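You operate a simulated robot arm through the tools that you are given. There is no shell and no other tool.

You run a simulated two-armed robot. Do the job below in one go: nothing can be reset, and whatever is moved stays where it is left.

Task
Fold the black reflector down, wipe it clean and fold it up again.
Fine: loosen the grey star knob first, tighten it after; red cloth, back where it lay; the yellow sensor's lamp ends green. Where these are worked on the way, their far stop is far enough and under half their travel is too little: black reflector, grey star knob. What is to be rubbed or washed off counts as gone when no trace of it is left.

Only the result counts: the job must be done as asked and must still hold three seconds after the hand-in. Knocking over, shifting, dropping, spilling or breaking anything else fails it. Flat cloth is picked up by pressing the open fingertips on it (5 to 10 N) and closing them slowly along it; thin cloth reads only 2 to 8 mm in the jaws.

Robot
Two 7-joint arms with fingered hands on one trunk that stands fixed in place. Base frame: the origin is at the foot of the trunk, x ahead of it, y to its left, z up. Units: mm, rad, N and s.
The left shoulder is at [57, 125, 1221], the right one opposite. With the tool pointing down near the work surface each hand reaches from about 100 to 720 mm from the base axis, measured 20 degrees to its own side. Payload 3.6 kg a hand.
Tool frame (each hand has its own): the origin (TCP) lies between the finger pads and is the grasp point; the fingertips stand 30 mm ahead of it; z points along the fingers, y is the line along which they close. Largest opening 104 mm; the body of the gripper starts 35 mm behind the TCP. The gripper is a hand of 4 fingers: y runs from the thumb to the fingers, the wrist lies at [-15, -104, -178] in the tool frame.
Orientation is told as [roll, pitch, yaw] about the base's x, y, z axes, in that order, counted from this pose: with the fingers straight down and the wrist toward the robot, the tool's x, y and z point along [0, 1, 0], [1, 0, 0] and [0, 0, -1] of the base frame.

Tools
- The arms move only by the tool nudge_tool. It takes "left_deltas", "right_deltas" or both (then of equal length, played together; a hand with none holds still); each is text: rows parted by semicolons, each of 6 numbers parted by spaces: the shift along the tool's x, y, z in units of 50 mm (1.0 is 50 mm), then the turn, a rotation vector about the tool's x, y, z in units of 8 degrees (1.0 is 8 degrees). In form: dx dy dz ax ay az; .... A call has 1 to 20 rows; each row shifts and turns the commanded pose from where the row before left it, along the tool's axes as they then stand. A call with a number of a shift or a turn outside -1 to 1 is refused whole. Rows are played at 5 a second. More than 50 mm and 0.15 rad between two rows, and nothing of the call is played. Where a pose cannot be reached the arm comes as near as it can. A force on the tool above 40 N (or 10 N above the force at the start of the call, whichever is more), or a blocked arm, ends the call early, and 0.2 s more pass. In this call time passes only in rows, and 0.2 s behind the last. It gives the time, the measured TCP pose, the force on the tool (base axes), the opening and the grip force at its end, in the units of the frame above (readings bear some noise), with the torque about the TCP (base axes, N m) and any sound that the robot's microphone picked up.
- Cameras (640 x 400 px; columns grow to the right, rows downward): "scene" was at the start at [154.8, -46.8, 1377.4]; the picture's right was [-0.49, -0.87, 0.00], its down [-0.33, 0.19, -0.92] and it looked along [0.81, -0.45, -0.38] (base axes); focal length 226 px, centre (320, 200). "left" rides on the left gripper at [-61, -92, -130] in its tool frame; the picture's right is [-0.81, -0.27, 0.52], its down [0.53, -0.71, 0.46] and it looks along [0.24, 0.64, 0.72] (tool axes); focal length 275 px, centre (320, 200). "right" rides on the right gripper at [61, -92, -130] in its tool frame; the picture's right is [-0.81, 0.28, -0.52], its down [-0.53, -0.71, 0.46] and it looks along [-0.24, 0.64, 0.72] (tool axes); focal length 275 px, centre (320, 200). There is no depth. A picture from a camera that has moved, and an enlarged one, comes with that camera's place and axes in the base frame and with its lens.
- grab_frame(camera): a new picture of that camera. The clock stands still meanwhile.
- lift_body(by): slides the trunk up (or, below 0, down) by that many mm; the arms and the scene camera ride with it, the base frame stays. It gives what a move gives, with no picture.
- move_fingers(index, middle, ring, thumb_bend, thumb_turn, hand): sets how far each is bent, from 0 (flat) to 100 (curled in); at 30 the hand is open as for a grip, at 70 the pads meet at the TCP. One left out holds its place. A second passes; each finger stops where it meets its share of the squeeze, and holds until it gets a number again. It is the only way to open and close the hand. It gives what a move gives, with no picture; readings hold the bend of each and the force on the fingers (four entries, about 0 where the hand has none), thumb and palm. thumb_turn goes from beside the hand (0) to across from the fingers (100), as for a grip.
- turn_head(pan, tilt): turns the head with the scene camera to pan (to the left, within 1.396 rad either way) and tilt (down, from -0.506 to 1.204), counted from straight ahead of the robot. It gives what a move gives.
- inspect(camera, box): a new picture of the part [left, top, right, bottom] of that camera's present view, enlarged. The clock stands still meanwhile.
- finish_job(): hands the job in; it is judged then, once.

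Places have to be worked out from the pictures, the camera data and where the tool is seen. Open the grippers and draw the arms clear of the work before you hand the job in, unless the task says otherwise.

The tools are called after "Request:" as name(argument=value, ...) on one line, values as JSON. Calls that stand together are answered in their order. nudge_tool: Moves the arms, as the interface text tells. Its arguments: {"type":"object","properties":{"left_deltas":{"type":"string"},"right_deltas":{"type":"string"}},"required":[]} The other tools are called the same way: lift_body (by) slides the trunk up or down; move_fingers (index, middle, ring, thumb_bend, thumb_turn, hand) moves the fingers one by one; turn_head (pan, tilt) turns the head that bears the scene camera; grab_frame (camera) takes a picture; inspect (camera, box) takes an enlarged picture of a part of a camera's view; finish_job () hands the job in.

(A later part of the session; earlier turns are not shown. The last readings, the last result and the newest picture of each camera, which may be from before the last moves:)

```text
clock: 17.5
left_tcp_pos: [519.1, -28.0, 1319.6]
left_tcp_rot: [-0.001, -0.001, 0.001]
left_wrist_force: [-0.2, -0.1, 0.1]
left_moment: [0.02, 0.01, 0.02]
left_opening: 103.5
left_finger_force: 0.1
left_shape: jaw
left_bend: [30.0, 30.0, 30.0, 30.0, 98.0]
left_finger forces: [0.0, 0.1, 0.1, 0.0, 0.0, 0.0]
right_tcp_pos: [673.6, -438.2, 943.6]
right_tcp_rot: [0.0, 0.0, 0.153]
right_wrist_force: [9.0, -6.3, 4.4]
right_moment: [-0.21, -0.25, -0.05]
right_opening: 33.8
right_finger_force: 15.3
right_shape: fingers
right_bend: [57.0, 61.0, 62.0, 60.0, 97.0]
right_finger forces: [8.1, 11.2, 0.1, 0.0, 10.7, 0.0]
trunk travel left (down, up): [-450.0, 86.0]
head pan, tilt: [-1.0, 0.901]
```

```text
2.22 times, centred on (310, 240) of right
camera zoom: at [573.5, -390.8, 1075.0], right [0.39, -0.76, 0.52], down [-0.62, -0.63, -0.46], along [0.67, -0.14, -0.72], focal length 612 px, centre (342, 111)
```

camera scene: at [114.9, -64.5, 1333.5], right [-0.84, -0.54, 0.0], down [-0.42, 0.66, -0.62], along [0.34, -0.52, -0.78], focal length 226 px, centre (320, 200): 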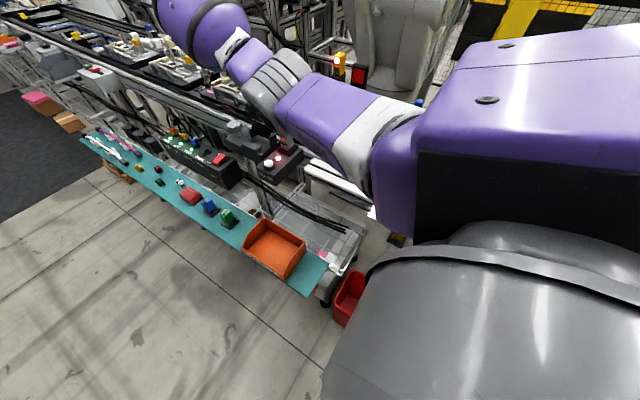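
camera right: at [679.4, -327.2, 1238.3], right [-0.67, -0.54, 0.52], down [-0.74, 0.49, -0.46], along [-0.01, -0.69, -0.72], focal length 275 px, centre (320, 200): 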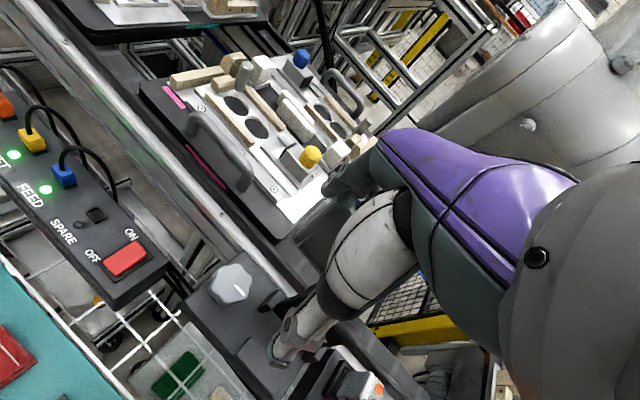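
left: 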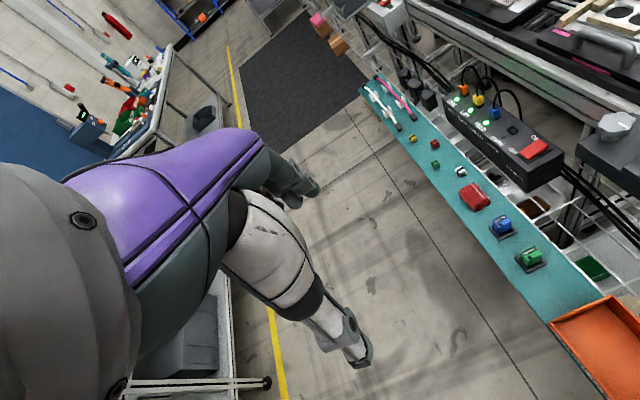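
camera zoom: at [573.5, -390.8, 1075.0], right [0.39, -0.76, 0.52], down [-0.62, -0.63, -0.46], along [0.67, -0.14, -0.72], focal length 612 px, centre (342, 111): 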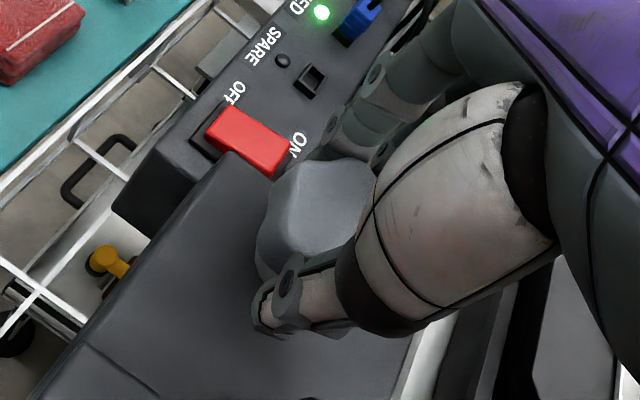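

About 78° turned with no stop yet. I go on a little further while the reach allows.

Request:
nudge_tool(right_deltas="0 0 0 0 0 -0.6;0 0 0 0 0 -0.6;0 0 0 0 0 -0.6;0 0 0 0 0 -0.6;0 0 0 0 0 -0.6")

Request:
grab_frame(camera="right")

Request:
grab_frame(camera="scene")

```text
clock: 18.7
left_tcp_pos: [519.8, -26.1, 1320.5]
left_tcp_rot: [0.001, 0.003, 0.0]
left_wrist_force: [-0.2, 0.3, 0.4]
left_moment: [-0.04, 0.02, 0.02]
left_opening: 103.5
left_finger_force: 0.0
left_shape: jaw
left_bend: [30.0, 30.0, 30.0, 30.0, 98.0]
left_finger forces: [0.1, 0.1, 0.0, 0.1, 0.0, 0.0]
right_tcp_pos: [653.5, -419.6, 943.7]
right_tcp_rot: [0.003, 0.002, 0.572]
right_wrist_force: [18.2, 2.6, -3.4]
right_moment: [0.06, -0.35, 0.11]
right_opening: 1.3
right_finger_force: 9.4
right_shape: fingers
right_bend: [70.0, 59.0, 53.0, 70.0, 97.0]
right_finger forces: [0.0, 9.1, 9.3, 0.1, 0.0, 0.0]
right hand out of reach, approached as far as the arm can: row 2, 3, 5
trunk travel left (down, up): [-450.0, 86.0]
head pan, tilt: [-1.0, 0.901]
```

```text
taken
camera right: at [543.3, -416.9, 1075.1], right [0.67, -0.53, 0.51], down [-0.31, -0.83, -0.46], along [0.67, 0.14, -0.73], focal length 275 px, centre (320, 200)
```

right: 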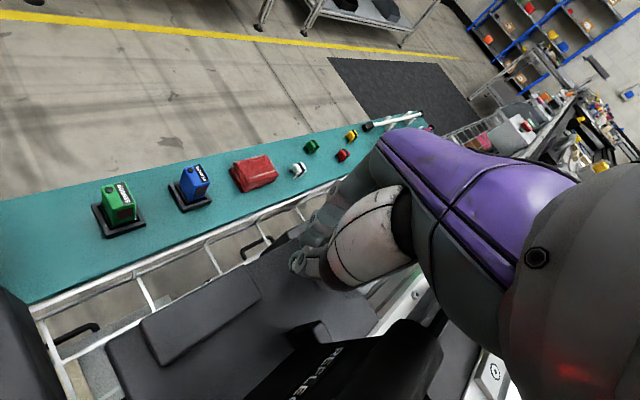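

```text
taken
camera scene: at [117.3, -64.1, 1333.2], right [-0.84, -0.54, 0.0], down [-0.42, 0.66, -0.62], along [0.33, -0.52, -0.78], focal length 226 px, centre (320, 200)
```

scene: 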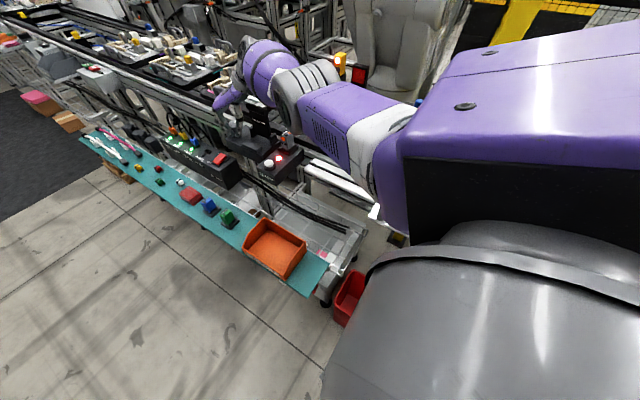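

The last rows went out of reach and the hand slipped off the knob sideways (TCP [653, -420]). I open the fingers and raise straight up to see the knob.

Request:
move_fingers(hand="right", index=40, middle=40, ring=40, thumb_bend=40)

Request:
nudge_tool(right_deltas="0 0 -0.4 0 0 0;0 0 -0.6 0 0 0;0 0 -0.6 0 0 0")

Request:
inspect(camera="scene", box=[190, 80, 320, 180])

Request:
grab_frame(camera="right")

```text
clock: 19.7
left_tcp_pos: [517.9, -26.6, 1319.4]
left_tcp_rot: [0.0, 0.0, 0.001]
left_wrist_force: [-0.4, -0.5, -0.1]
left_moment: [0.02, -0.02, 0.0]
left_opening: 103.6
left_finger_force: 0.0
left_shape: jaw
left_bend: [30.0, 30.0, 30.0, 30.0, 98.0]
left_finger forces: [0.1, 0.0, 0.0, 0.0, 0.1, 0.0]
right_tcp_pos: [651.5, -421.5, 945.9]
right_tcp_rot: [0.0, -0.001, 0.568]
right_wrist_force: [0.1, 0.2, -0.2]
right_moment: [0.02, -0.02, -0.01]
right_opening: 77.4
right_finger_force: 0.1
right_shape: fingers
right_bend: [40.0, 40.0, 40.0, 40.0, 97.0]
right_finger forces: [0.0, 0.0, 0.0, 0.0, 0.0, 0.1]
trunk travel left (down, up): [-450.0, 86.0]
head pan, tilt: [-1.0, 0.901]
```

```text
clock: 20.5
left_tcp_pos: [518.0, -28.0, 1319.8]
left_tcp_rot: [-0.001, 0.001, 0.0]
left_wrist_force: [-0.5, -0.3, -0.3]
left_moment: [-0.03, 0.0, -0.02]
left_opening: 103.6
left_finger_force: 0.1
left_shape: jaw
left_bend: [30.0, 30.0, 30.0, 30.0, 98.0]
left_finger forces: [0.0, 0.1, 0.0, 0.0, 0.0, 0.0]
right_tcp_pos: [652.4, -422.1, 1026.4]
right_tcp_rot: [-0.001, 0.001, 0.57]
right_wrist_force: [-0.7, 0.0, 0.3]
right_moment: [0.01, 0.0, -0.03]
right_opening: 77.7
right_finger_force: 0.0
right_shape: fingers
right_bend: [40.0, 40.0, 40.0, 40.0, 97.0]
right_finger forces: [0.0, 0.0, 0.0, 0.0, 0.0, 0.0]
trunk travel left (down, up): [-450.0, 86.0]
head pan, tilt: [-1.0, 0.901]
```

```text
4.00 times, centred on (255, 130) of scene
camera zoom: at [114.5, -64.6, 1333.5], right [-0.84, -0.54, 0.0], down [-0.42, 0.66, -0.62], along [0.34, -0.52, -0.78], focal length 902 px, centre (580, 480)
```

zoom: 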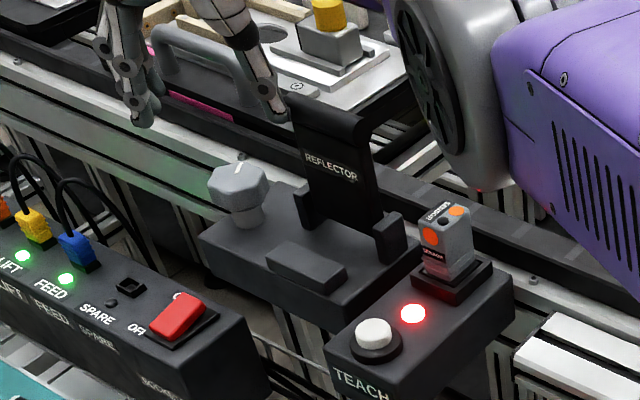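

```text
taken
camera right: at [541.4, -419.3, 1157.0], right [0.67, -0.53, 0.52], down [-0.31, -0.83, -0.46], along [0.67, 0.14, -0.72], focal length 275 px, centre (320, 200)
```

right: 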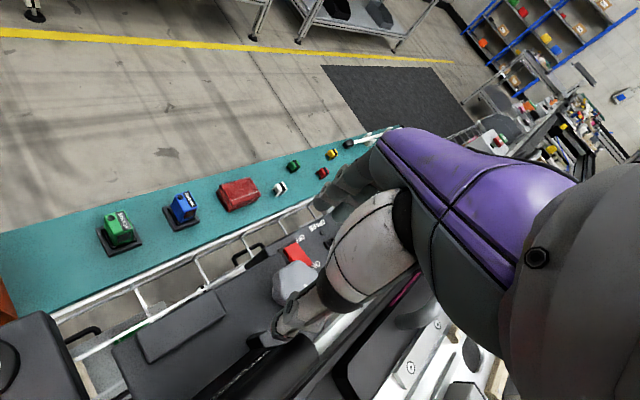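

The knob has visibly turned (mark direction changed). I zoom on it to measure the mark angle.

Request:
inspect(camera="scene", box=[225, 110, 275, 145])

Request:
inspect(camera="right", box=[250, 230, 350, 310])

```text
11.43 times, centred on (250, 128) of scene
camera zoom: at [114.5, -64.6, 1333.5], right [-0.84, -0.54, 0.0], down [-0.42, 0.66, -0.62], along [0.34, -0.52, -0.78], focal length 2577 px, centre (1120, 1029)
```

zoom: 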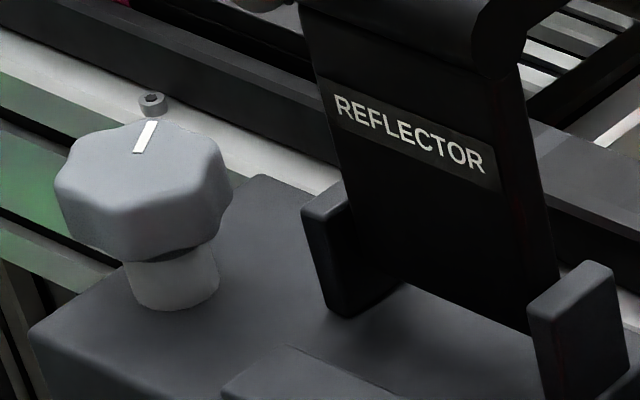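

```text
5.00 times, centred on (300, 270) of right
camera zoom: at [541.4, -419.3, 1157.0], right [0.67, -0.53, 0.52], down [-0.31, -0.83, -0.46], along [0.67, 0.14, -0.72], focal length 1376 px, centre (420, -150)
```

zoom: 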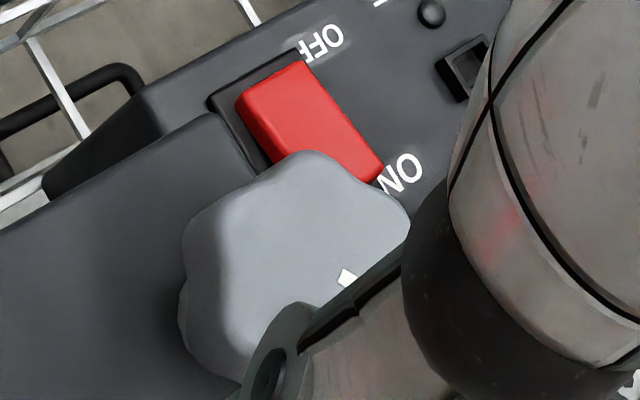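

The mark turned from about 180° to about 300° (roughly 110–120° counter-clockwise). I'll re-grip to look for the stop: first raise clear, rotate the hand back to about yaw -80°.

Request:
nudge_tool(right_deltas="0 0 -0.5 0 0 0;0 0 -0.4 0 0 0;0 0 0 0 0 0.95;0 0 0 0 0 0.95;0 0 0 0 0 0.95;0 0 0 0 0 0.95;0 0 0 0 0 0.95;0 0 0 0 0 0.95;0 0 0 0 0 0.95;0 0 0 0 0 0.95;0 0 0 0 0 0.95;0 0 0 0 0 0.95;0 0 0 0 0 0.95;0 0 0 0 0 0.95;0 0 0 0 0 0.95;0 0 0 0 0 0.95;0 0 0 0 0 0.75")

Request:
inspect(camera="right", box=[160, 170, 400, 400])

```text
clock: 24.1
left_tcp_pos: [518.8, -27.6, 1319.4]
left_tcp_rot: [0.001, 0.003, -0.002]
left_wrist_force: [-0.4, 0.2, 0.7]
left_moment: [0.02, 0.0, 0.05]
left_opening: 103.6
left_finger_force: 0.1
left_shape: jaw
left_bend: [30.0, 30.0, 30.0, 30.0, 98.0]
left_finger forces: [0.0, 0.0, 0.0, 0.0, 0.0, 0.0]
right_tcp_pos: [652.5, -422.5, 1071.0]
right_tcp_rot: [0.0, 0.0, -1.394]
right_wrist_force: [0.0, -0.9, -0.6]
right_moment: [0.03, 0.0, 0.0]
right_opening: 77.6
right_finger_force: 0.0
right_shape: fingers
right_bend: [40.0, 40.0, 40.0, 40.0, 97.0]
right_finger forces: [0.0, 0.0, 0.1, 0.0, 0.1, 0.0]
trunk travel left (down, up): [-450.0, 86.0]
head pan, tilt: [-1.0, 0.901]
```

```text
1.74 times, centred on (280, 285) of right
camera zoom: at [695.6, -320.4, 1202.0], right [-0.75, -0.41, 0.52], down [-0.65, 0.61, -0.46], along [-0.13, -0.68, -0.72], focal length 479 px, centre (390, 52)
```

zoom: 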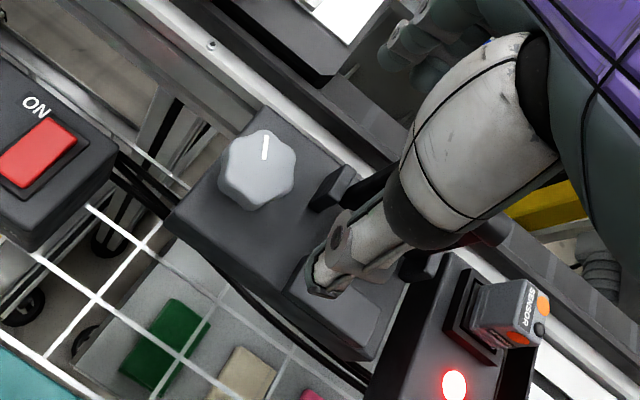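

The mark now points at about -52°, i.e. ≈128° of turning so far; knob centre [674, -439.5]. I shift over it and lower again to the same grip height.

Request:
nudge_tool(right_deltas="0.18 0.2 0.5 0 0 0;0.18 0.21 0.5 0 0 0;0 0 0.6 0 0 0;0 0 0.5 0 0 0;0 0 0.42 0 0 0;0 0 0 0 0 0")

Request:
move_fingers(hand="right", index=60, middle=60, ring=60, thumb_bend=60)

Request:
inspect(camera="right", box=[220, 150, 400, 330])

```text
clock: 25.5
left_tcp_pos: [517.7, -27.4, 1320.1]
left_tcp_rot: [-0.001, -0.001, -0.001]
left_wrist_force: [-0.1, 0.0, 0.8]
left_moment: [0.01, -0.01, 0.01]
left_opening: 103.8
left_finger_force: 0.0
left_shape: jaw
left_bend: [30.0, 30.0, 30.0, 30.0, 98.0]
left_finger forces: [0.0, 0.1, 0.1, 0.1, 0.0, 0.0]
right_tcp_pos: [667.2, -437.4, 947.0]
right_tcp_rot: [0.0, 0.001, -1.393]
right_wrist_force: [-0.7, -0.1, 0.0]
right_moment: [-0.01, 0.03, -0.01]
right_opening: 77.5
right_finger_force: 0.0
right_shape: fingers
right_bend: [40.0, 40.0, 40.0, 40.0, 97.0]
right_finger forces: [0.0, 0.0, 0.1, 0.0, 0.1, 0.1]
right hand out of reach, approached as far as the arm can: row 5
trunk travel left (down, up): [-450.0, 86.0]
head pan, tilt: [-1.0, 0.901]
```

```text
clock: 26.5
left_tcp_pos: [517.4, -27.7, 1320.7]
left_tcp_rot: [0.0, 0.0, 0.0]
left_wrist_force: [0.4, 0.6, -0.6]
left_moment: [0.01, -0.01, -0.02]
left_opening: 103.6
left_finger_force: 0.1
left_shape: jaw
left_bend: [30.0, 30.0, 30.0, 30.0, 98.0]
left_finger forces: [0.0, 0.1, 0.1, 0.0, 0.0, 0.1]
right_tcp_pos: [666.9, -437.7, 946.2]
right_tcp_rot: [0.001, -0.001, -1.393]
right_wrist_force: [0.0, -3.4, 0.2]
right_moment: [-0.08, -0.02, -0.05]
right_opening: 37.0
right_finger_force: 3.8
right_shape: fingers
right_bend: [55.0, 59.0, 60.0, 57.0, 97.0]
right_finger forces: [4.0, 1.0, 0.0, 0.1, 2.3, 0.0]
trunk travel left (down, up): [-450.0, 86.0]
head pan, tilt: [-1.0, 0.901]
```

```text
2.22 times, centred on (310, 240) of right
camera zoom: at [710.7, -336.3, 1077.6], right [-0.75, -0.41, 0.52], down [-0.65, 0.61, -0.46], along [-0.13, -0.68, -0.72], focal length 612 px, centre (342, 111)
```

zoom: 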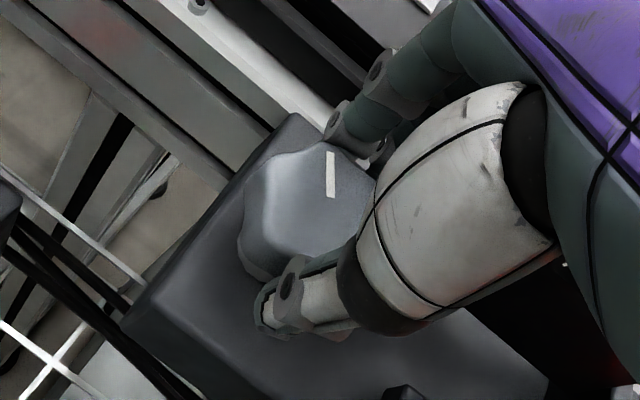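

At yaw -80° the arm runs out of reach 7 mm short of the knob centre. I open, raise the hand and lower the trunk by the same amount to gain reach.

Request:
move_fingers(hand="right", index=40, middle=40, ring=40, thumb_bend=40)

Request:
nudge_tool(right_deltas="0 0 -0.8 0 0 0;0 0 -0.8 0 0 0;0 0 -0.8 0 0 0;0 0 0 0 0 0")

Request:
lift_body(by=-110)

Request:
grab_frame(camera="scene")

Request:
grab_frame(camera="right")

```text
clock: 27.5
left_tcp_pos: [518.1, -27.5, 1320.5]
left_tcp_rot: [0.001, 0.0, 0.0]
left_wrist_force: [-0.7, 0.2, 0.2]
left_moment: [-0.03, 0.0, 0.01]
left_opening: 103.5
left_finger_force: 0.0
left_shape: jaw
left_bend: [30.0, 30.0, 30.0, 30.0, 98.0]
left_finger forces: [0.1, 0.1, 0.0, 0.0, 0.0, 0.0]
right_tcp_pos: [667.1, -437.2, 945.9]
right_tcp_rot: [0.001, -0.001, -1.393]
right_wrist_force: [-1.0, 0.8, -0.6]
right_moment: [-0.01, -0.03, -0.03]
right_opening: 77.7
right_finger_force: 0.0
right_shape: fingers
right_bend: [40.0, 40.0, 40.0, 40.0, 97.0]
right_finger forces: [0.0, 0.0, 0.0, 0.1, 0.0, 0.0]
trunk travel left (down, up): [-450.0, 86.0]
head pan, tilt: [-1.0, 0.901]
```

```text
clock: 28.5
left_tcp_pos: [518.3, -27.2, 1319.5]
left_tcp_rot: [0.001, 0.0, 0.002]
left_wrist_force: [0.8, 0.5, -0.6]
left_moment: [0.02, 0.0, -0.02]
left_opening: 103.4
left_finger_force: 0.0
left_shape: jaw
left_bend: [30.0, 30.0, 30.0, 30.0, 98.0]
left_finger forces: [0.1, 0.0, 0.0, 0.0, 0.1, 0.1]
right_tcp_pos: [674.4, -438.1, 1064.6]
right_tcp_rot: [-0.001, -0.001, -1.394]
right_wrist_force: [0.0, 0.6, -0.2]
right_moment: [-0.01, 0.01, 0.0]
right_opening: 77.4
right_finger_force: 0.1
right_shape: fingers
right_bend: [40.0, 40.0, 40.0, 40.0, 97.0]
right_finger forces: [0.0, 0.1, 0.1, 0.0, 0.0, 0.1]
right hand out of reach, approached as far as the arm can: row 1
trunk travel left (down, up): [-450.0, 86.0]
head pan, tilt: [-1.0, 0.901]
```

```text
clock: 29.5
left_tcp_pos: [519.4, -26.7, 1234.5]
left_tcp_rot: [-0.001, 0.01, 0.003]
left_wrist_force: [0.4, -0.7, -0.8]
left_moment: [-0.02, -0.01, 0.02]
left_opening: 103.9
left_finger_force: 0.1
left_shape: jaw
left_bend: [30.0, 30.0, 30.0, 30.0, 98.0]
left_finger forces: [0.1, 0.1, 0.1, 0.0, 0.1, 0.0]
right_tcp_pos: [675.0, -441.6, 926.8]
right_tcp_rot: [-0.094, -0.004, -1.391]
right_wrist_force: [-4.5, 1.3, 15.4]
right_moment: [-0.65, 0.18, -0.23]
right_opening: 77.5
right_finger_force: 7.2
right_shape: fingers
right_bend: [40.0, 39.0, 40.0, 40.0, 97.0]
right_finger forces: [2.5, 13.5, 0.0, 0.0, 0.0, 0.0]
trunk travel left (down, up): [-368.0, 168.0]
head pan, tilt: [-1.0, 0.901]
stopped: the force on the tool passed its limit at 60 N (the readings are from after the stop); the commanded pose is now the measured one
```

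```text
taken
camera scene: at [141.5, -64.4, 1244.3], right [-0.84, -0.54, 0.0], down [-0.42, 0.66, -0.62], along [0.34, -0.52, -0.78], focal length 226 px, centre (320, 200)
```

scene: 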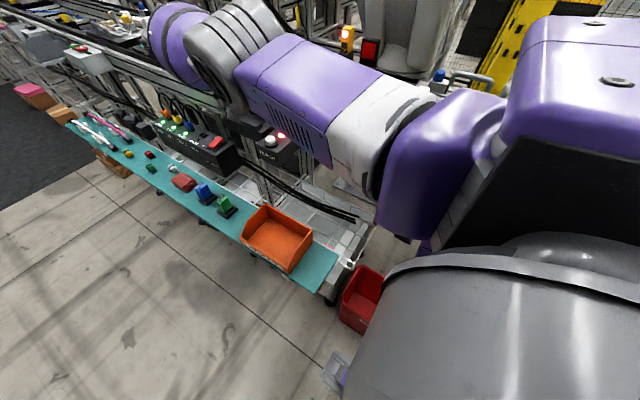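

```text
taken
camera right: at [730.7, -337.3, 1050.8], right [-0.7, -0.4, 0.59], down [-0.69, 0.6, -0.41], along [-0.19, -0.69, -0.7], focal length 275 px, centre (320, 200)
```

right: 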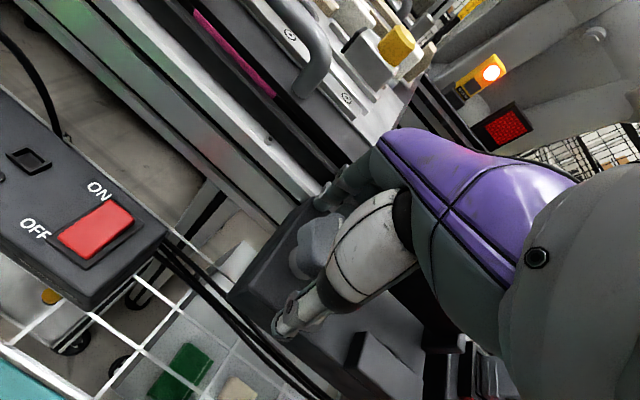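

The trunk lowering stopped early with a contact (middle finger loaded, hand tilted slightly). I read the settled state with a zero move before doing anything else.

Request:
nudge_tool(right_deltas="0 0 0 0 0 0")

Request:
inspect(camera="scene", box=[180, 60, 340, 180])

Request:
inspect(camera="right", box=[220, 150, 460, 400])

```text
clock: 29.9
left_tcp_pos: [518.6, -26.3, 1234.5]
left_tcp_rot: [0.0, 0.01, 0.002]
left_wrist_force: [-0.1, 1.0, -0.1]
left_moment: [0.05, 0.03, -0.02]
left_opening: 103.5
left_finger_force: 0.0
left_shape: jaw
left_bend: [30.0, 30.0, 30.0, 30.0, 98.0]
left_finger forces: [0.0, 0.0, 0.0, 0.1, 0.0, 0.0]
right_tcp_pos: [674.5, -440.0, 927.2]
right_tcp_rot: [-0.092, -0.003, -1.393]
right_wrist_force: [-1.5, 1.5, 15.2]
right_moment: [-0.7, 0.07, -0.12]
right_opening: 78.0
right_finger_force: 8.2
right_shape: fingers
right_bend: [40.0, 39.0, 40.0, 40.0, 97.0]
right_finger forces: [1.1, 14.2, 0.0, 0.0, 0.1, 0.1]
trunk travel left (down, up): [-368.0, 168.0]
head pan, tilt: [-1.0, 0.901]
```

```text
3.33 times, centred on (260, 120) of scene
camera zoom: at [141.1, -63.9, 1245.0], right [-0.84, -0.54, 0.0], down [-0.42, 0.66, -0.62], along [0.34, -0.52, -0.78], focal length 752 px, centre (520, 467)
```

zoom: 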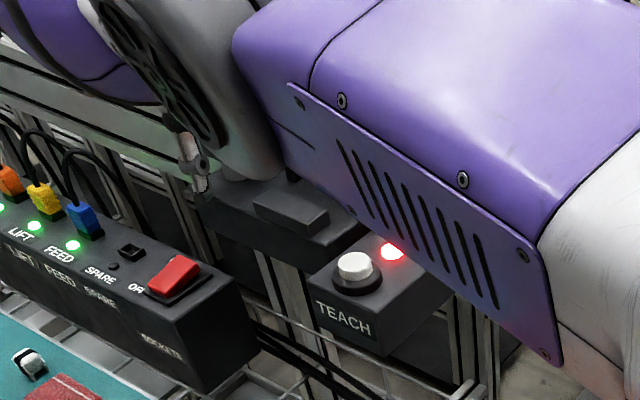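

```text
1.60 times, centred on (340, 275) of right
camera zoom: at [730.2, -336.7, 1050.9], right [-0.7, -0.4, 0.59], down [-0.69, 0.6, -0.4], along [-0.19, -0.69, -0.7], focal length 440 px, centre (288, 80)
```

zoom: 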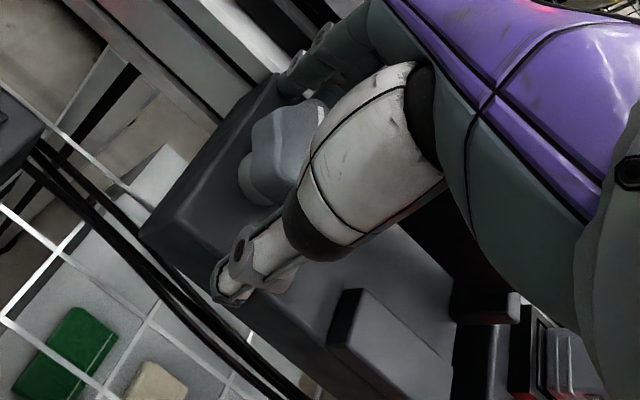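

The fingertips are pressing down on the bracket/rail with about 15 N. I back off upward gently in small steps and read the result.

Request:
nudge_tool(right_deltas="0 0 -0.2 0 0 0;0 0 -0.2 0 0 0;0 0 -0.2 0 0 0;0 0 0 0 0 0")

Request:
inspect(camera="right", box=[220, 150, 460, 400])

```text
clock: 30.9
left_tcp_pos: [519.6, -27.1, 1234.4]
left_tcp_rot: [0.002, 0.01, 0.001]
left_wrist_force: [0.0, 0.3, 1.4]
left_moment: [0.03, -0.02, 0.01]
left_opening: 103.8
left_finger_force: 0.0
left_shape: jaw
left_bend: [30.0, 30.0, 30.0, 30.0, 98.0]
left_finger forces: [0.0, 0.0, 0.0, 0.0, 0.0, 0.1]
right_tcp_pos: [677.9, -440.9, 954.2]
right_tcp_rot: [-0.097, 0.002, -1.39]
right_wrist_force: [0.2, -0.8, -0.2]
right_moment: [0.05, 0.01, -0.01]
right_opening: 77.9
right_finger_force: 0.1
right_shape: fingers
right_bend: [40.0, 40.0, 40.0, 40.0, 97.0]
right_finger forces: [0.0, 0.1, 0.1, 0.0, 0.1, 0.0]
trunk travel left (down, up): [-368.0, 168.0]
head pan, tilt: [-1.0, 0.901]
```

```text
1.60 times, centred on (340, 275) of right
camera zoom: at [733.4, -337.4, 1078.6], right [-0.7, -0.41, 0.59], down [-0.69, 0.6, -0.4], along [-0.19, -0.69, -0.7], focal length 440 px, centre (288, 80)
```

zoom: 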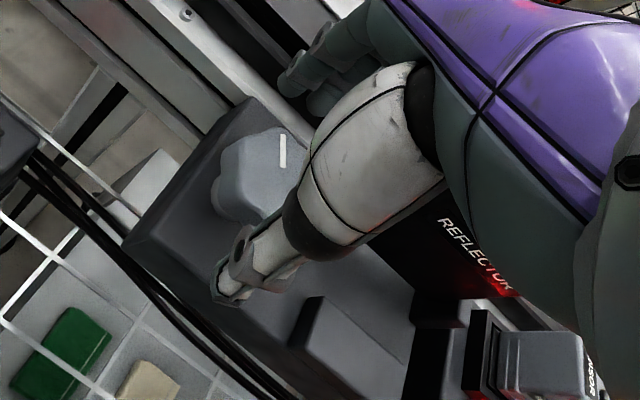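

The hand is free again at [678, -441, 954] with the knob intact, only tilted by 0.097 rad. I level it and settle over the knob centre at grip height.

Request:
nudge_tool(right_deltas="0 0 -0.2 0.35 0.06 0;0 0 0 0.34 0.06 0;-0.07 -0.04 0.2 0 0 0;0 0 0.18 0 0 0;0 0 0 0 0 0")

Request:
inspect(camera="right", box=[220, 150, 400, 330])

```text
clock: 32.1
left_tcp_pos: [519.1, -28.3, 1232.9]
left_tcp_rot: [-0.001, 0.011, 0.001]
left_wrist_force: [-0.2, -0.1, -0.5]
left_moment: [0.03, -0.02, -0.01]
left_opening: 104.0
left_finger_force: 0.1
left_shape: jaw
left_bend: [30.0, 30.0, 30.0, 30.0, 98.0]
left_finger forces: [0.0, 0.0, 0.0, 0.1, 0.0, 0.1]
right_tcp_pos: [669.3, -435.8, 946.6]
right_tcp_rot: [-0.08, 0.098, -1.401]
right_wrist_force: [0.1, 0.5, 0.8]
right_moment: [-0.01, 0.01, 0.01]
right_opening: 77.9
right_finger_force: 0.0
right_shape: fingers
right_bend: [40.0, 40.0, 40.0, 40.0, 97.0]
right_finger forces: [0.0, 0.0, 0.0, 0.1, 0.0, 0.0]
right hand out of reach, approached as far as the arm can: row 1
trunk travel left (down, up): [-368.0, 168.0]
head pan, tilt: [-1.0, 0.901]
```

```text
2.22 times, centred on (310, 240) of right
camera zoom: at [725.0, -346.3, 1080.1], right [-0.7, -0.46, 0.55], down [-0.69, 0.64, -0.34], along [-0.2, -0.62, -0.76], focal length 612 px, centre (342, 111)
```

zoom: 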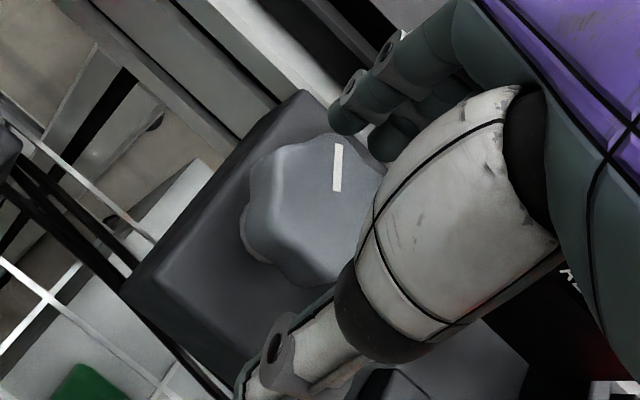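

I misread the tilt axis: roll here is about tool y and pitch about tool x. I raise a bit and undo both tilts.

Request:
nudge_tool(right_deltas="0 0 -0.5 0 0 0;0 0 -0.3 -0.35 0.29 0;0 0 0 -0.35 0.29 0;0 0 0 0 0 0")

Request:
inspect(camera="right", box=[180, 150, 400, 330])

```text
clock: 33.1
left_tcp_pos: [519.3, -28.2, 1234.8]
left_tcp_rot: [0.0, 0.01, -0.001]
left_wrist_force: [-0.5, -0.1, 0.2]
left_moment: [-0.02, -0.01, 0.0]
left_opening: 103.9
left_finger_force: 0.0
left_shape: jaw
left_bend: [30.0, 30.0, 30.0, 30.0, 98.0]
left_finger forces: [0.0, 0.0, 0.0, 0.1, 0.0, 0.0]
right_tcp_pos: [672.6, -438.0, 986.3]
right_tcp_rot: [0.0, 0.001, -1.394]
right_wrist_force: [-0.7, 0.2, 0.6]
right_moment: [0.01, 0.02, -0.01]
right_opening: 78.1
right_finger_force: 0.1
right_shape: fingers
right_bend: [40.0, 40.0, 40.0, 40.0, 97.0]
right_finger forces: [0.1, 0.0, 0.0, 0.0, 0.0, 0.0]
trunk travel left (down, up): [-368.0, 168.0]
head pan, tilt: [-1.0, 0.901]
```

```text
2.22 times, centred on (290, 240) of right
camera zoom: at [716.4, -337.0, 1117.0], right [-0.75, -0.41, 0.52], down [-0.65, 0.61, -0.46], along [-0.13, -0.68, -0.72], focal length 612 px, centre (387, 111)
```

zoom: 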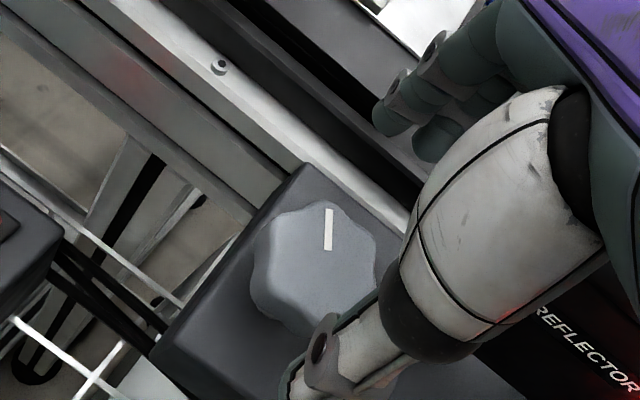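

Level again at [672.6, -438, 986]. I descend to grip height with a small correction toward the knob centre and close.

Request:
nudge_tool(right_deltas="0.03 0.03 0.4 0 0 0;0 0 0.3 0 0 0;0 0 0.15 0 0 0;0 0 0 0 0 0")

Request:
move_fingers(hand="right", index=70, middle=70, ring=62, thumb_bend=70)

Request:
inspect(camera="right", box=[180, 150, 400, 330])

```text
clock: 34.1
left_tcp_pos: [519.3, -27.5, 1234.2]
left_tcp_rot: [0.0, 0.011, 0.0]
left_wrist_force: [0.4, -0.3, -0.5]
left_moment: [0.03, -0.02, 0.0]
left_opening: 103.6
left_finger_force: 0.1
left_shape: jaw
left_bend: [30.0, 30.0, 30.0, 30.0, 98.0]
left_finger forces: [0.0, 0.0, 0.1, 0.0, 0.1, 0.0]
right_tcp_pos: [671.7, -439.8, 943.7]
right_tcp_rot: [-0.001, 0.001, -1.397]
right_wrist_force: [0.0, -0.7, -0.1]
right_moment: [0.03, -0.03, -0.02]
right_opening: 78.2
right_finger_force: 0.1
right_shape: fingers
right_bend: [40.0, 40.0, 40.0, 40.0, 97.0]
right_finger forces: [0.0, 0.1, 0.1, 0.1, 0.0, 0.1]
trunk travel left (down, up): [-368.0, 168.0]
head pan, tilt: [-1.0, 0.901]
```

```text
clock: 35.1
left_tcp_pos: [520.4, -27.5, 1234.1]
left_tcp_rot: [0.001, 0.009, 0.0]
left_wrist_force: [0.1, -0.5, 0.5]
left_moment: [0.0, 0.01, -0.01]
left_opening: 103.8
left_finger_force: 0.0
left_shape: jaw
left_bend: [30.0, 30.0, 30.0, 30.0, 98.0]
left_finger forces: [0.1, 0.0, 0.0, 0.1, 0.0, 0.0]
right_tcp_pos: [671.8, -441.2, 943.6]
right_tcp_rot: [0.0, 0.002, -1.399]
right_wrist_force: [-2.3, -3.8, -1.9]
right_moment: [-0.15, 0.07, 0.01]
right_opening: 35.0
right_finger_force: 13.5
right_shape: fingers
right_bend: [59.0, 63.0, 62.0, 57.0, 97.0]
right_finger forces: [8.6, 6.8, 0.0, 0.0, 12.1, 0.0]
trunk travel left (down, up): [-368.0, 168.0]
head pan, tilt: [-1.0, 0.901]
```

```text
2.22 times, centred on (290, 240) of right
camera zoom: at [716.3, -339.8, 1074.0], right [-0.75, -0.41, 0.52], down [-0.65, 0.61, -0.46], along [-0.13, -0.68, -0.72], focal length 612 px, centre (387, 111)
```

zoom: 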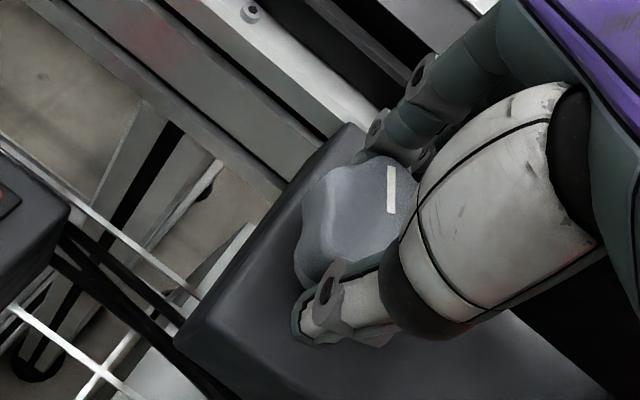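

Gripped well. I rotate counter-clockwise again, first about 14°, to see whether the knob is at its stop.

Request:
nudge_tool(right_deltas="0 0 0 0 0 -0.6;0 0 0 0 0 -0.6;0 0 0 0 0 -0.6")

Request:
inspect(camera="right", box=[180, 150, 400, 330])

```text
clock: 35.9
left_tcp_pos: [519.5, -27.2, 1235.2]
left_tcp_rot: [0.001, 0.008, 0.0]
left_wrist_force: [0.1, -0.5, 0.4]
left_moment: [0.03, -0.02, -0.03]
left_opening: 103.7
left_finger_force: 0.1
left_shape: jaw
left_bend: [30.0, 30.0, 30.0, 30.0, 98.0]
left_finger forces: [0.0, 0.0, 0.1, 0.0, 0.0, 0.0]
right_tcp_pos: [672.8, -441.0, 943.2]
right_tcp_rot: [0.001, 0.002, -1.146]
right_wrist_force: [-9.4, -8.6, 0.2]
right_moment: [-0.22, 0.26, -0.26]
right_opening: 34.5
right_finger_force: 15.7
right_shape: fingers
right_bend: [58.0, 64.0, 62.0, 59.0, 95.0]
right_finger forces: [8.1, 11.8, 0.1, 0.0, 11.0, 0.1]
trunk travel left (down, up): [-368.0, 168.0]
head pan, tilt: [-1.0, 0.901]
```

```text
2.22 times, centred on (290, 240) of right
camera zoom: at [690.3, -332.1, 1073.7], right [-0.62, -0.58, 0.52], down [-0.78, 0.43, -0.46], along [0.04, -0.69, -0.72], focal length 612 px, centre (387, 111)
```

zoom: 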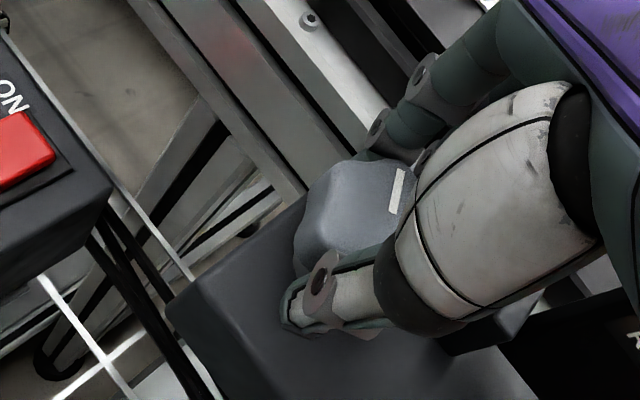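

The knob no longer follows (torque -0.26 N·m, mark stays at about -40°), so it is at its loosened stop. I release it and raise the hand.

Request:
move_fingers(hand="right", index=40, middle=40, ring=40, thumb_bend=40)

Request:
nudge_tool(right_deltas="0 0 -0.5 0 0 0;0 0 -0.8 0 0 0;0 0 -0.8 0 0 0;0 0 -0.6 0 0 0;0 0 0 0 0 0")

Request:
grab_frame(camera="right")

Request:
grab_frame(camera="scene")

```text
clock: 36.9
left_tcp_pos: [519.8, -26.7, 1234.1]
left_tcp_rot: [0.0, 0.011, 0.001]
left_wrist_force: [-0.2, -0.7, 0.4]
left_moment: [-0.01, 0.01, -0.03]
left_opening: 103.9
left_finger_force: 0.2
left_shape: jaw
left_bend: [30.0, 30.0, 30.0, 30.0, 98.0]
left_finger forces: [0.0, 0.1, 0.1, 0.0, 0.0, 0.0]
right_tcp_pos: [674.0, -439.7, 943.6]
right_tcp_rot: [0.0, -0.001, -1.145]
right_wrist_force: [-0.2, 0.4, -1.0]
right_moment: [0.01, 0.03, 0.03]
right_opening: 77.6
right_finger_force: 0.1
right_shape: fingers
right_bend: [40.0, 40.0, 40.0, 40.0, 97.0]
right_finger forces: [0.1, 0.1, 0.1, 0.1, 0.0, 0.0]
trunk travel left (down, up): [-368.0, 168.0]
head pan, tilt: [-1.0, 0.901]
```

```text
clock: 38.1
left_tcp_pos: [520.2, -27.7, 1234.2]
left_tcp_rot: [0.002, 0.01, -0.002]
left_wrist_force: [0.0, 0.1, -1.0]
left_moment: [0.02, 0.01, 0.02]
left_opening: 103.6
left_finger_force: 0.0
left_shape: jaw
left_bend: [30.0, 30.0, 30.0, 30.0, 98.0]
left_finger forces: [0.0, 0.0, 0.1, 0.0, 0.0, 0.0]
right_tcp_pos: [673.0, -440.6, 1077.9]
right_tcp_rot: [0.0, 0.001, -1.145]
right_wrist_force: [0.5, 0.0, 0.0]
right_moment: [0.01, -0.03, -0.01]
right_opening: 77.8
right_finger_force: 0.0
right_shape: fingers
right_bend: [40.0, 40.0, 40.0, 40.0, 97.0]
right_finger forces: [0.0, 0.1, 0.0, 0.0, 0.1, 0.1]
trunk travel left (down, up): [-368.0, 168.0]
head pan, tilt: [-1.0, 0.901]
```

```text
taken
camera right: at [691.0, -331.1, 1208.3], right [-0.62, -0.59, 0.52], down [-0.78, 0.43, -0.46], along [0.04, -0.69, -0.72], focal length 275 px, centre (320, 200)
```

right: 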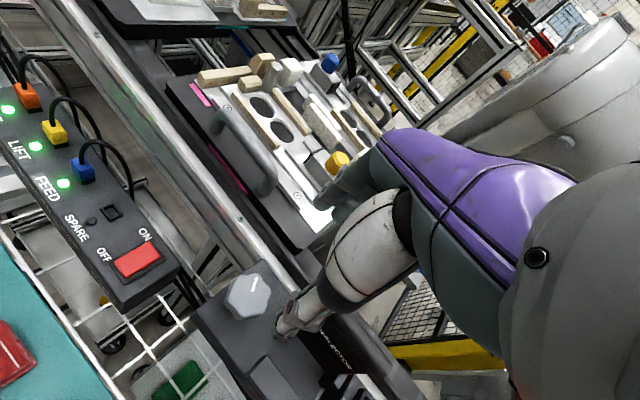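

```text
taken
camera scene: at [142.6, -64.9, 1244.8], right [-0.84, -0.54, 0.0], down [-0.42, 0.66, -0.62], along [0.34, -0.52, -0.78], focal length 226 px, centre (320, 200)
```

scene: 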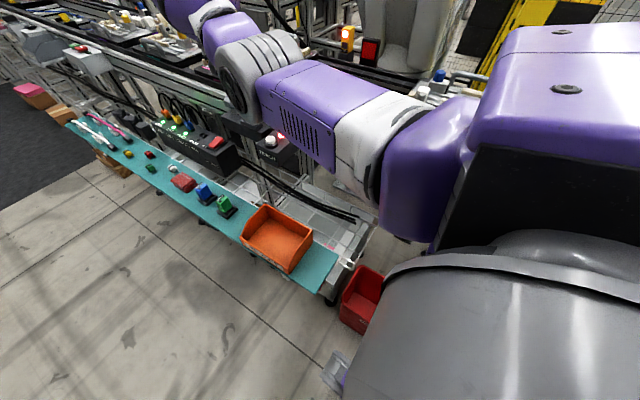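

Everything looks undisturbed. I zoom in on the reflector region and the pallet edge behind it, to plan how to fold the reflector down.

Request:
inspect(camera="right", box=[180, 180, 440, 400])

Request:
inspect(camera="scene", box=[190, 20, 370, 160])

```text
1.82 times, centred on (310, 290) of right
camera zoom: at [691.0, -331.1, 1208.3], right [-0.62, -0.59, 0.52], down [-0.78, 0.43, -0.46], along [0.04, -0.69, -0.72], focal length 500 px, centre (338, 36)
```

zoom: 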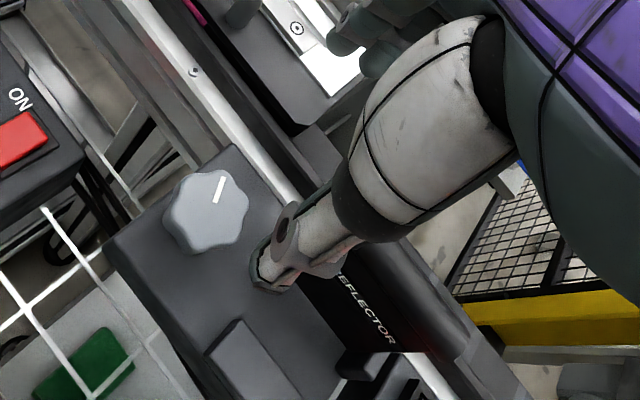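

```text
2.86 times, centred on (280, 90) of scene
camera zoom: at [142.6, -64.9, 1244.8], right [-0.84, -0.54, 0.0], down [-0.42, 0.66, -0.62], along [0.34, -0.52, -0.78], focal length 644 px, centre (434, 514)
```

zoom: 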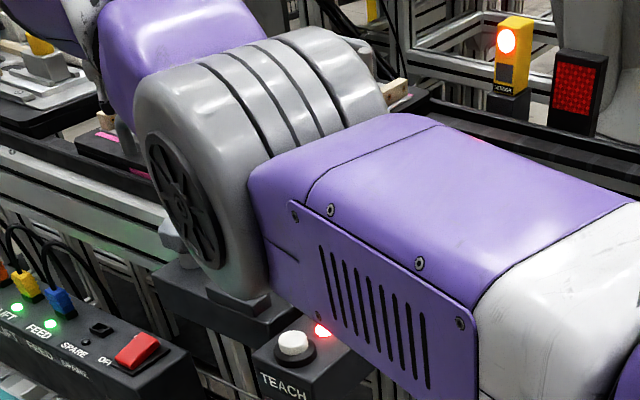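

Behind the reflector the space is clear (pallet corner near [672, -527]). I bring the hand above the reflector at yaw -90°, so three fingers can go behind the handle and the thumb in front.

Request:
nudge_tool(right_deltas="-0.655 -0.155 -0.05 0 0 0;-0.655 -0.155 -0.05 0 0 0;-0.655 -0.155 -0.05 0 0 0;0 0 0 0 0 1;0 0 0 0 0 1;0 0 0 0 0 1;0 0 0 0 0 0")

Request:
grab_frame(camera="right")

Request:
inspect(camera="scene", box=[190, 20, 370, 160])

```text
clock: 39.7
left_tcp_pos: [519.3, -27.1, 1234.5]
left_tcp_rot: [0.002, 0.012, -0.001]
left_wrist_force: [0.3, -0.2, 0.0]
left_moment: [-0.02, 0.01, 0.0]
left_opening: 103.7
left_finger_force: 0.0
left_shape: jaw
left_bend: [30.0, 30.0, 30.0, 30.0, 98.0]
left_finger forces: [0.1, 0.0, 0.1, 0.1, 0.0, 0.1]
right_tcp_pos: [574.0, -459.8, 1085.2]
right_tcp_rot: [0.0, 0.002, -1.567]
right_wrist_force: [0.1, -0.4, 0.1]
right_moment: [-0.03, 0.0, -0.02]
right_opening: 77.5
right_finger_force: 0.0
right_shape: fingers
right_bend: [40.0, 40.0, 40.0, 40.0, 97.0]
right_finger forces: [0.0, 0.0, 0.1, 0.1, 0.0, 0.1]
trunk travel left (down, up): [-368.0, 168.0]
head pan, tilt: [-1.0, 0.901]
```

```text
taken
camera right: at [635.0, -367.0, 1216.8], right [-0.81, -0.28, 0.52], down [-0.54, 0.71, -0.46], along [-0.24, -0.65, -0.72], focal length 275 px, centre (320, 200)
```

right: 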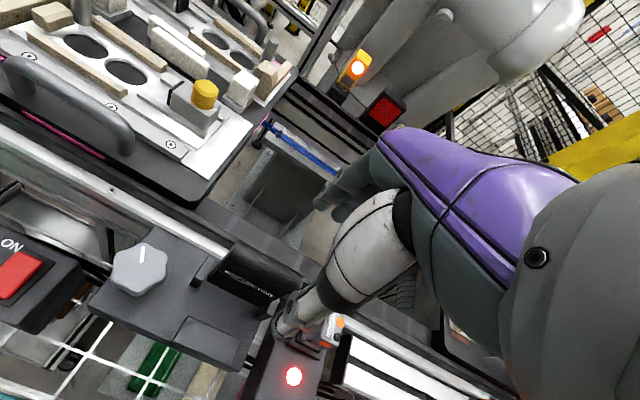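

```text
2.86 times, centred on (280, 90) of scene
camera zoom: at [142.3, -64.9, 1244.8], right [-0.84, -0.54, 0.0], down [-0.42, 0.66, -0.62], along [0.34, -0.52, -0.78], focal length 644 px, centre (434, 514)
```

zoom: 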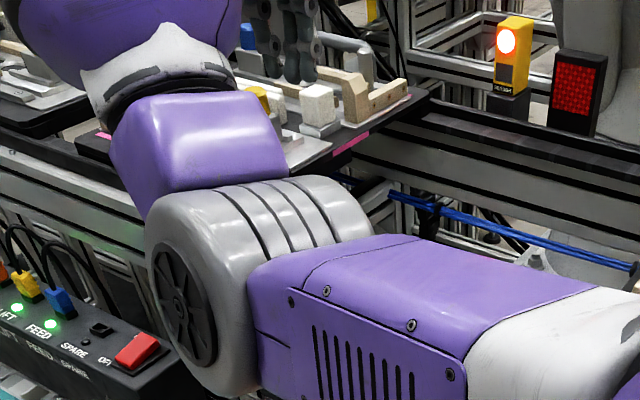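

The pose is reached. I zoom into the right view to locate the handle accurately relative to the hand.

Request:
inspect(camera="right", box=[190, 210, 350, 330])

```text
3.33 times, centred on (270, 270) of right
camera zoom: at [635.0, -367.0, 1216.8], right [-0.81, -0.28, 0.52], down [-0.54, 0.71, -0.46], along [-0.24, -0.65, -0.72], focal length 918 px, centre (487, -33)
```

zoom: 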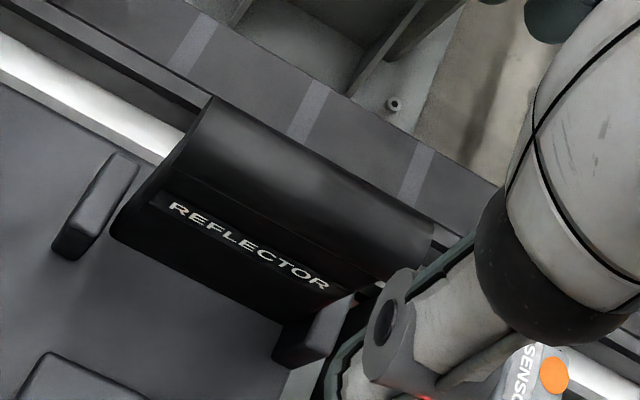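

The handle's centre comes out at about [584, -465, 992] (x 549–618), hinge lugs at x≈545 and 625. I lower the hand so the fingers stand behind and the thumb in front of the handle.

Request:
nudge_tool(right_deltas="0.2 0 0.4 0 0 0;0 0 0.4 0 0 0;0 0 0.4 0 0 0;0 0 0.3 0 0 0;0 0 0 0 0 0")

Request:
inspect(camera="right", box=[190, 150, 400, 370])

```text
clock: 40.9
left_tcp_pos: [519.7, -27.4, 1232.7]
left_tcp_rot: [0.0, 0.009, 0.0]
left_wrist_force: [0.0, 0.9, 0.5]
left_moment: [0.0, -0.02, 0.01]
left_opening: 103.8
left_finger_force: 0.1
left_shape: jaw
left_bend: [30.0, 30.0, 30.0, 30.0, 98.0]
left_finger forces: [0.0, 0.0, 0.0, 0.0, 0.1, 0.0]
right_tcp_pos: [585.3, -458.2, 1010.2]
right_tcp_rot: [0.003, 0.0, -1.566]
right_wrist_force: [0.4, 0.4, -0.9]
right_moment: [-0.01, -0.01, 0.02]
right_opening: 77.7
right_finger_force: 0.0
right_shape: fingers
right_bend: [40.0, 40.0, 40.0, 40.0, 97.0]
right_finger forces: [0.1, 0.0, 0.0, 0.1, 0.0, 0.0]
trunk travel left (down, up): [-368.0, 168.0]
head pan, tilt: [-1.0, 0.901]
```

```text
1.82 times, centred on (295, 260) of right
camera zoom: at [645.0, -365.8, 1140.8], right [-0.81, -0.28, 0.52], down [-0.54, 0.71, -0.46], along [-0.24, -0.65, -0.72], focal length 500 px, centre (366, 91)
```

zoom: 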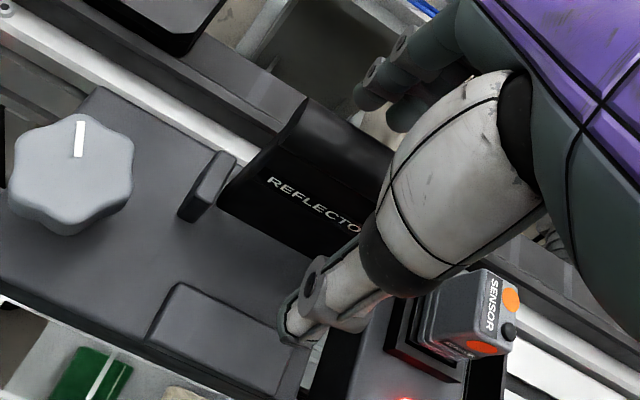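

Fingers are behind the handle, thumb in front, no contact. I push toward +y slowly to touch the handle and start folding.

Request:
nudge_tool(right_deltas="0 -0.25 0 0 0 0;0 -0.25 0 0 0 0;0 -0.2 0.02 0 0 0;0 -0.2 0.02 0 0 0")

Request:
inspect(camera="right", box=[190, 150, 400, 370])

```text
clock: 41.9
left_tcp_pos: [519.2, -27.1, 1233.1]
left_tcp_rot: [0.001, 0.011, -0.001]
left_wrist_force: [0.2, -0.6, 0.4]
left_moment: [-0.02, 0.02, -0.02]
left_opening: 103.4
left_finger_force: 0.1
left_shape: jaw
left_bend: [30.0, 30.0, 30.0, 30.0, 98.0]
left_finger forces: [0.0, 0.1, 0.1, 0.0, 0.0, 0.0]
right_tcp_pos: [584.5, -412.9, 1007.9]
right_tcp_rot: [-0.002, -0.001, -1.565]
right_wrist_force: [1.0, 0.1, 0.4]
right_moment: [0.01, -0.01, 0.0]
right_opening: 78.3
right_finger_force: 0.4
right_shape: fingers
right_bend: [40.0, 40.0, 40.0, 40.0, 97.0]
right_finger forces: [0.4, 0.0, 0.0, 0.0, 0.0, 0.1]
trunk travel left (down, up): [-368.0, 168.0]
head pan, tilt: [-1.0, 0.901]
```

```text
1.82 times, centred on (295, 260) of right
camera zoom: at [644.0, -320.9, 1139.2], right [-0.81, -0.28, 0.52], down [-0.54, 0.71, -0.46], along [-0.24, -0.65, -0.72], focal length 500 px, centre (366, 91)
```

zoom: 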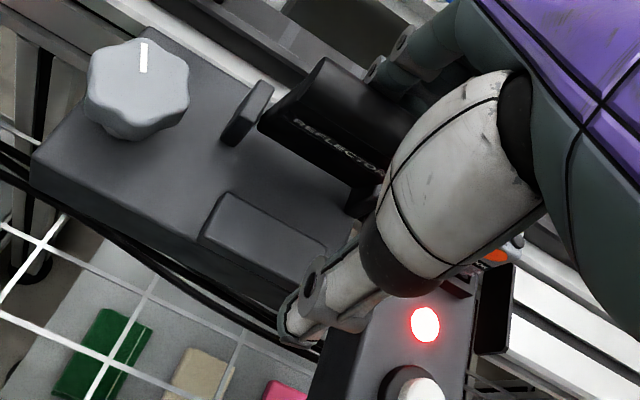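

The reflector is beginning to tip with almost no force. I keep following its arc toward +y and down.

Request:
nudge_tool(right_deltas="0 -0.22 0.08 0 0 0;0 -0.22 0.08 0 0 0;0 -0.18 0.11 0 0 0;0 -0.18 0.11 0 0 0")

Request:
inspect(camera="right", box=[190, 150, 400, 370])

```text
clock: 42.9
left_tcp_pos: [519.8, -27.0, 1234.1]
left_tcp_rot: [0.0, 0.01, 0.0]
left_wrist_force: [0.1, 0.1, -0.3]
left_moment: [0.01, 0.0, 0.03]
left_opening: 104.0
left_finger_force: 0.0
left_shape: jaw
left_bend: [30.0, 30.0, 30.0, 30.0, 98.0]
left_finger forces: [0.0, 0.0, 0.0, 0.0, 0.0, 0.1]
right_tcp_pos: [584.5, -373.0, 988.1]
right_tcp_rot: [0.001, 0.0, -1.563]
right_wrist_force: [-0.3, 0.2, -0.3]
right_moment: [-0.01, 0.01, -0.01]
right_opening: 77.8
right_finger_force: 0.2
right_shape: fingers
right_bend: [40.0, 40.0, 40.0, 40.0, 97.0]
right_finger forces: [0.0, 0.1, 0.1, 0.1, 0.1, 0.1]
trunk travel left (down, up): [-368.0, 168.0]
head pan, tilt: [-1.0, 0.901]
```

```text
1.82 times, centred on (295, 260) of right
camera zoom: at [645.1, -280.7, 1119.5], right [-0.81, -0.28, 0.52], down [-0.54, 0.71, -0.46], along [-0.24, -0.65, -0.72], focal length 500 px, centre (366, 91)
```

zoom: 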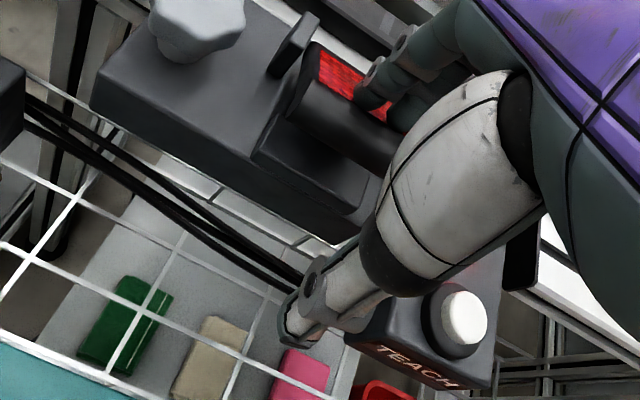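

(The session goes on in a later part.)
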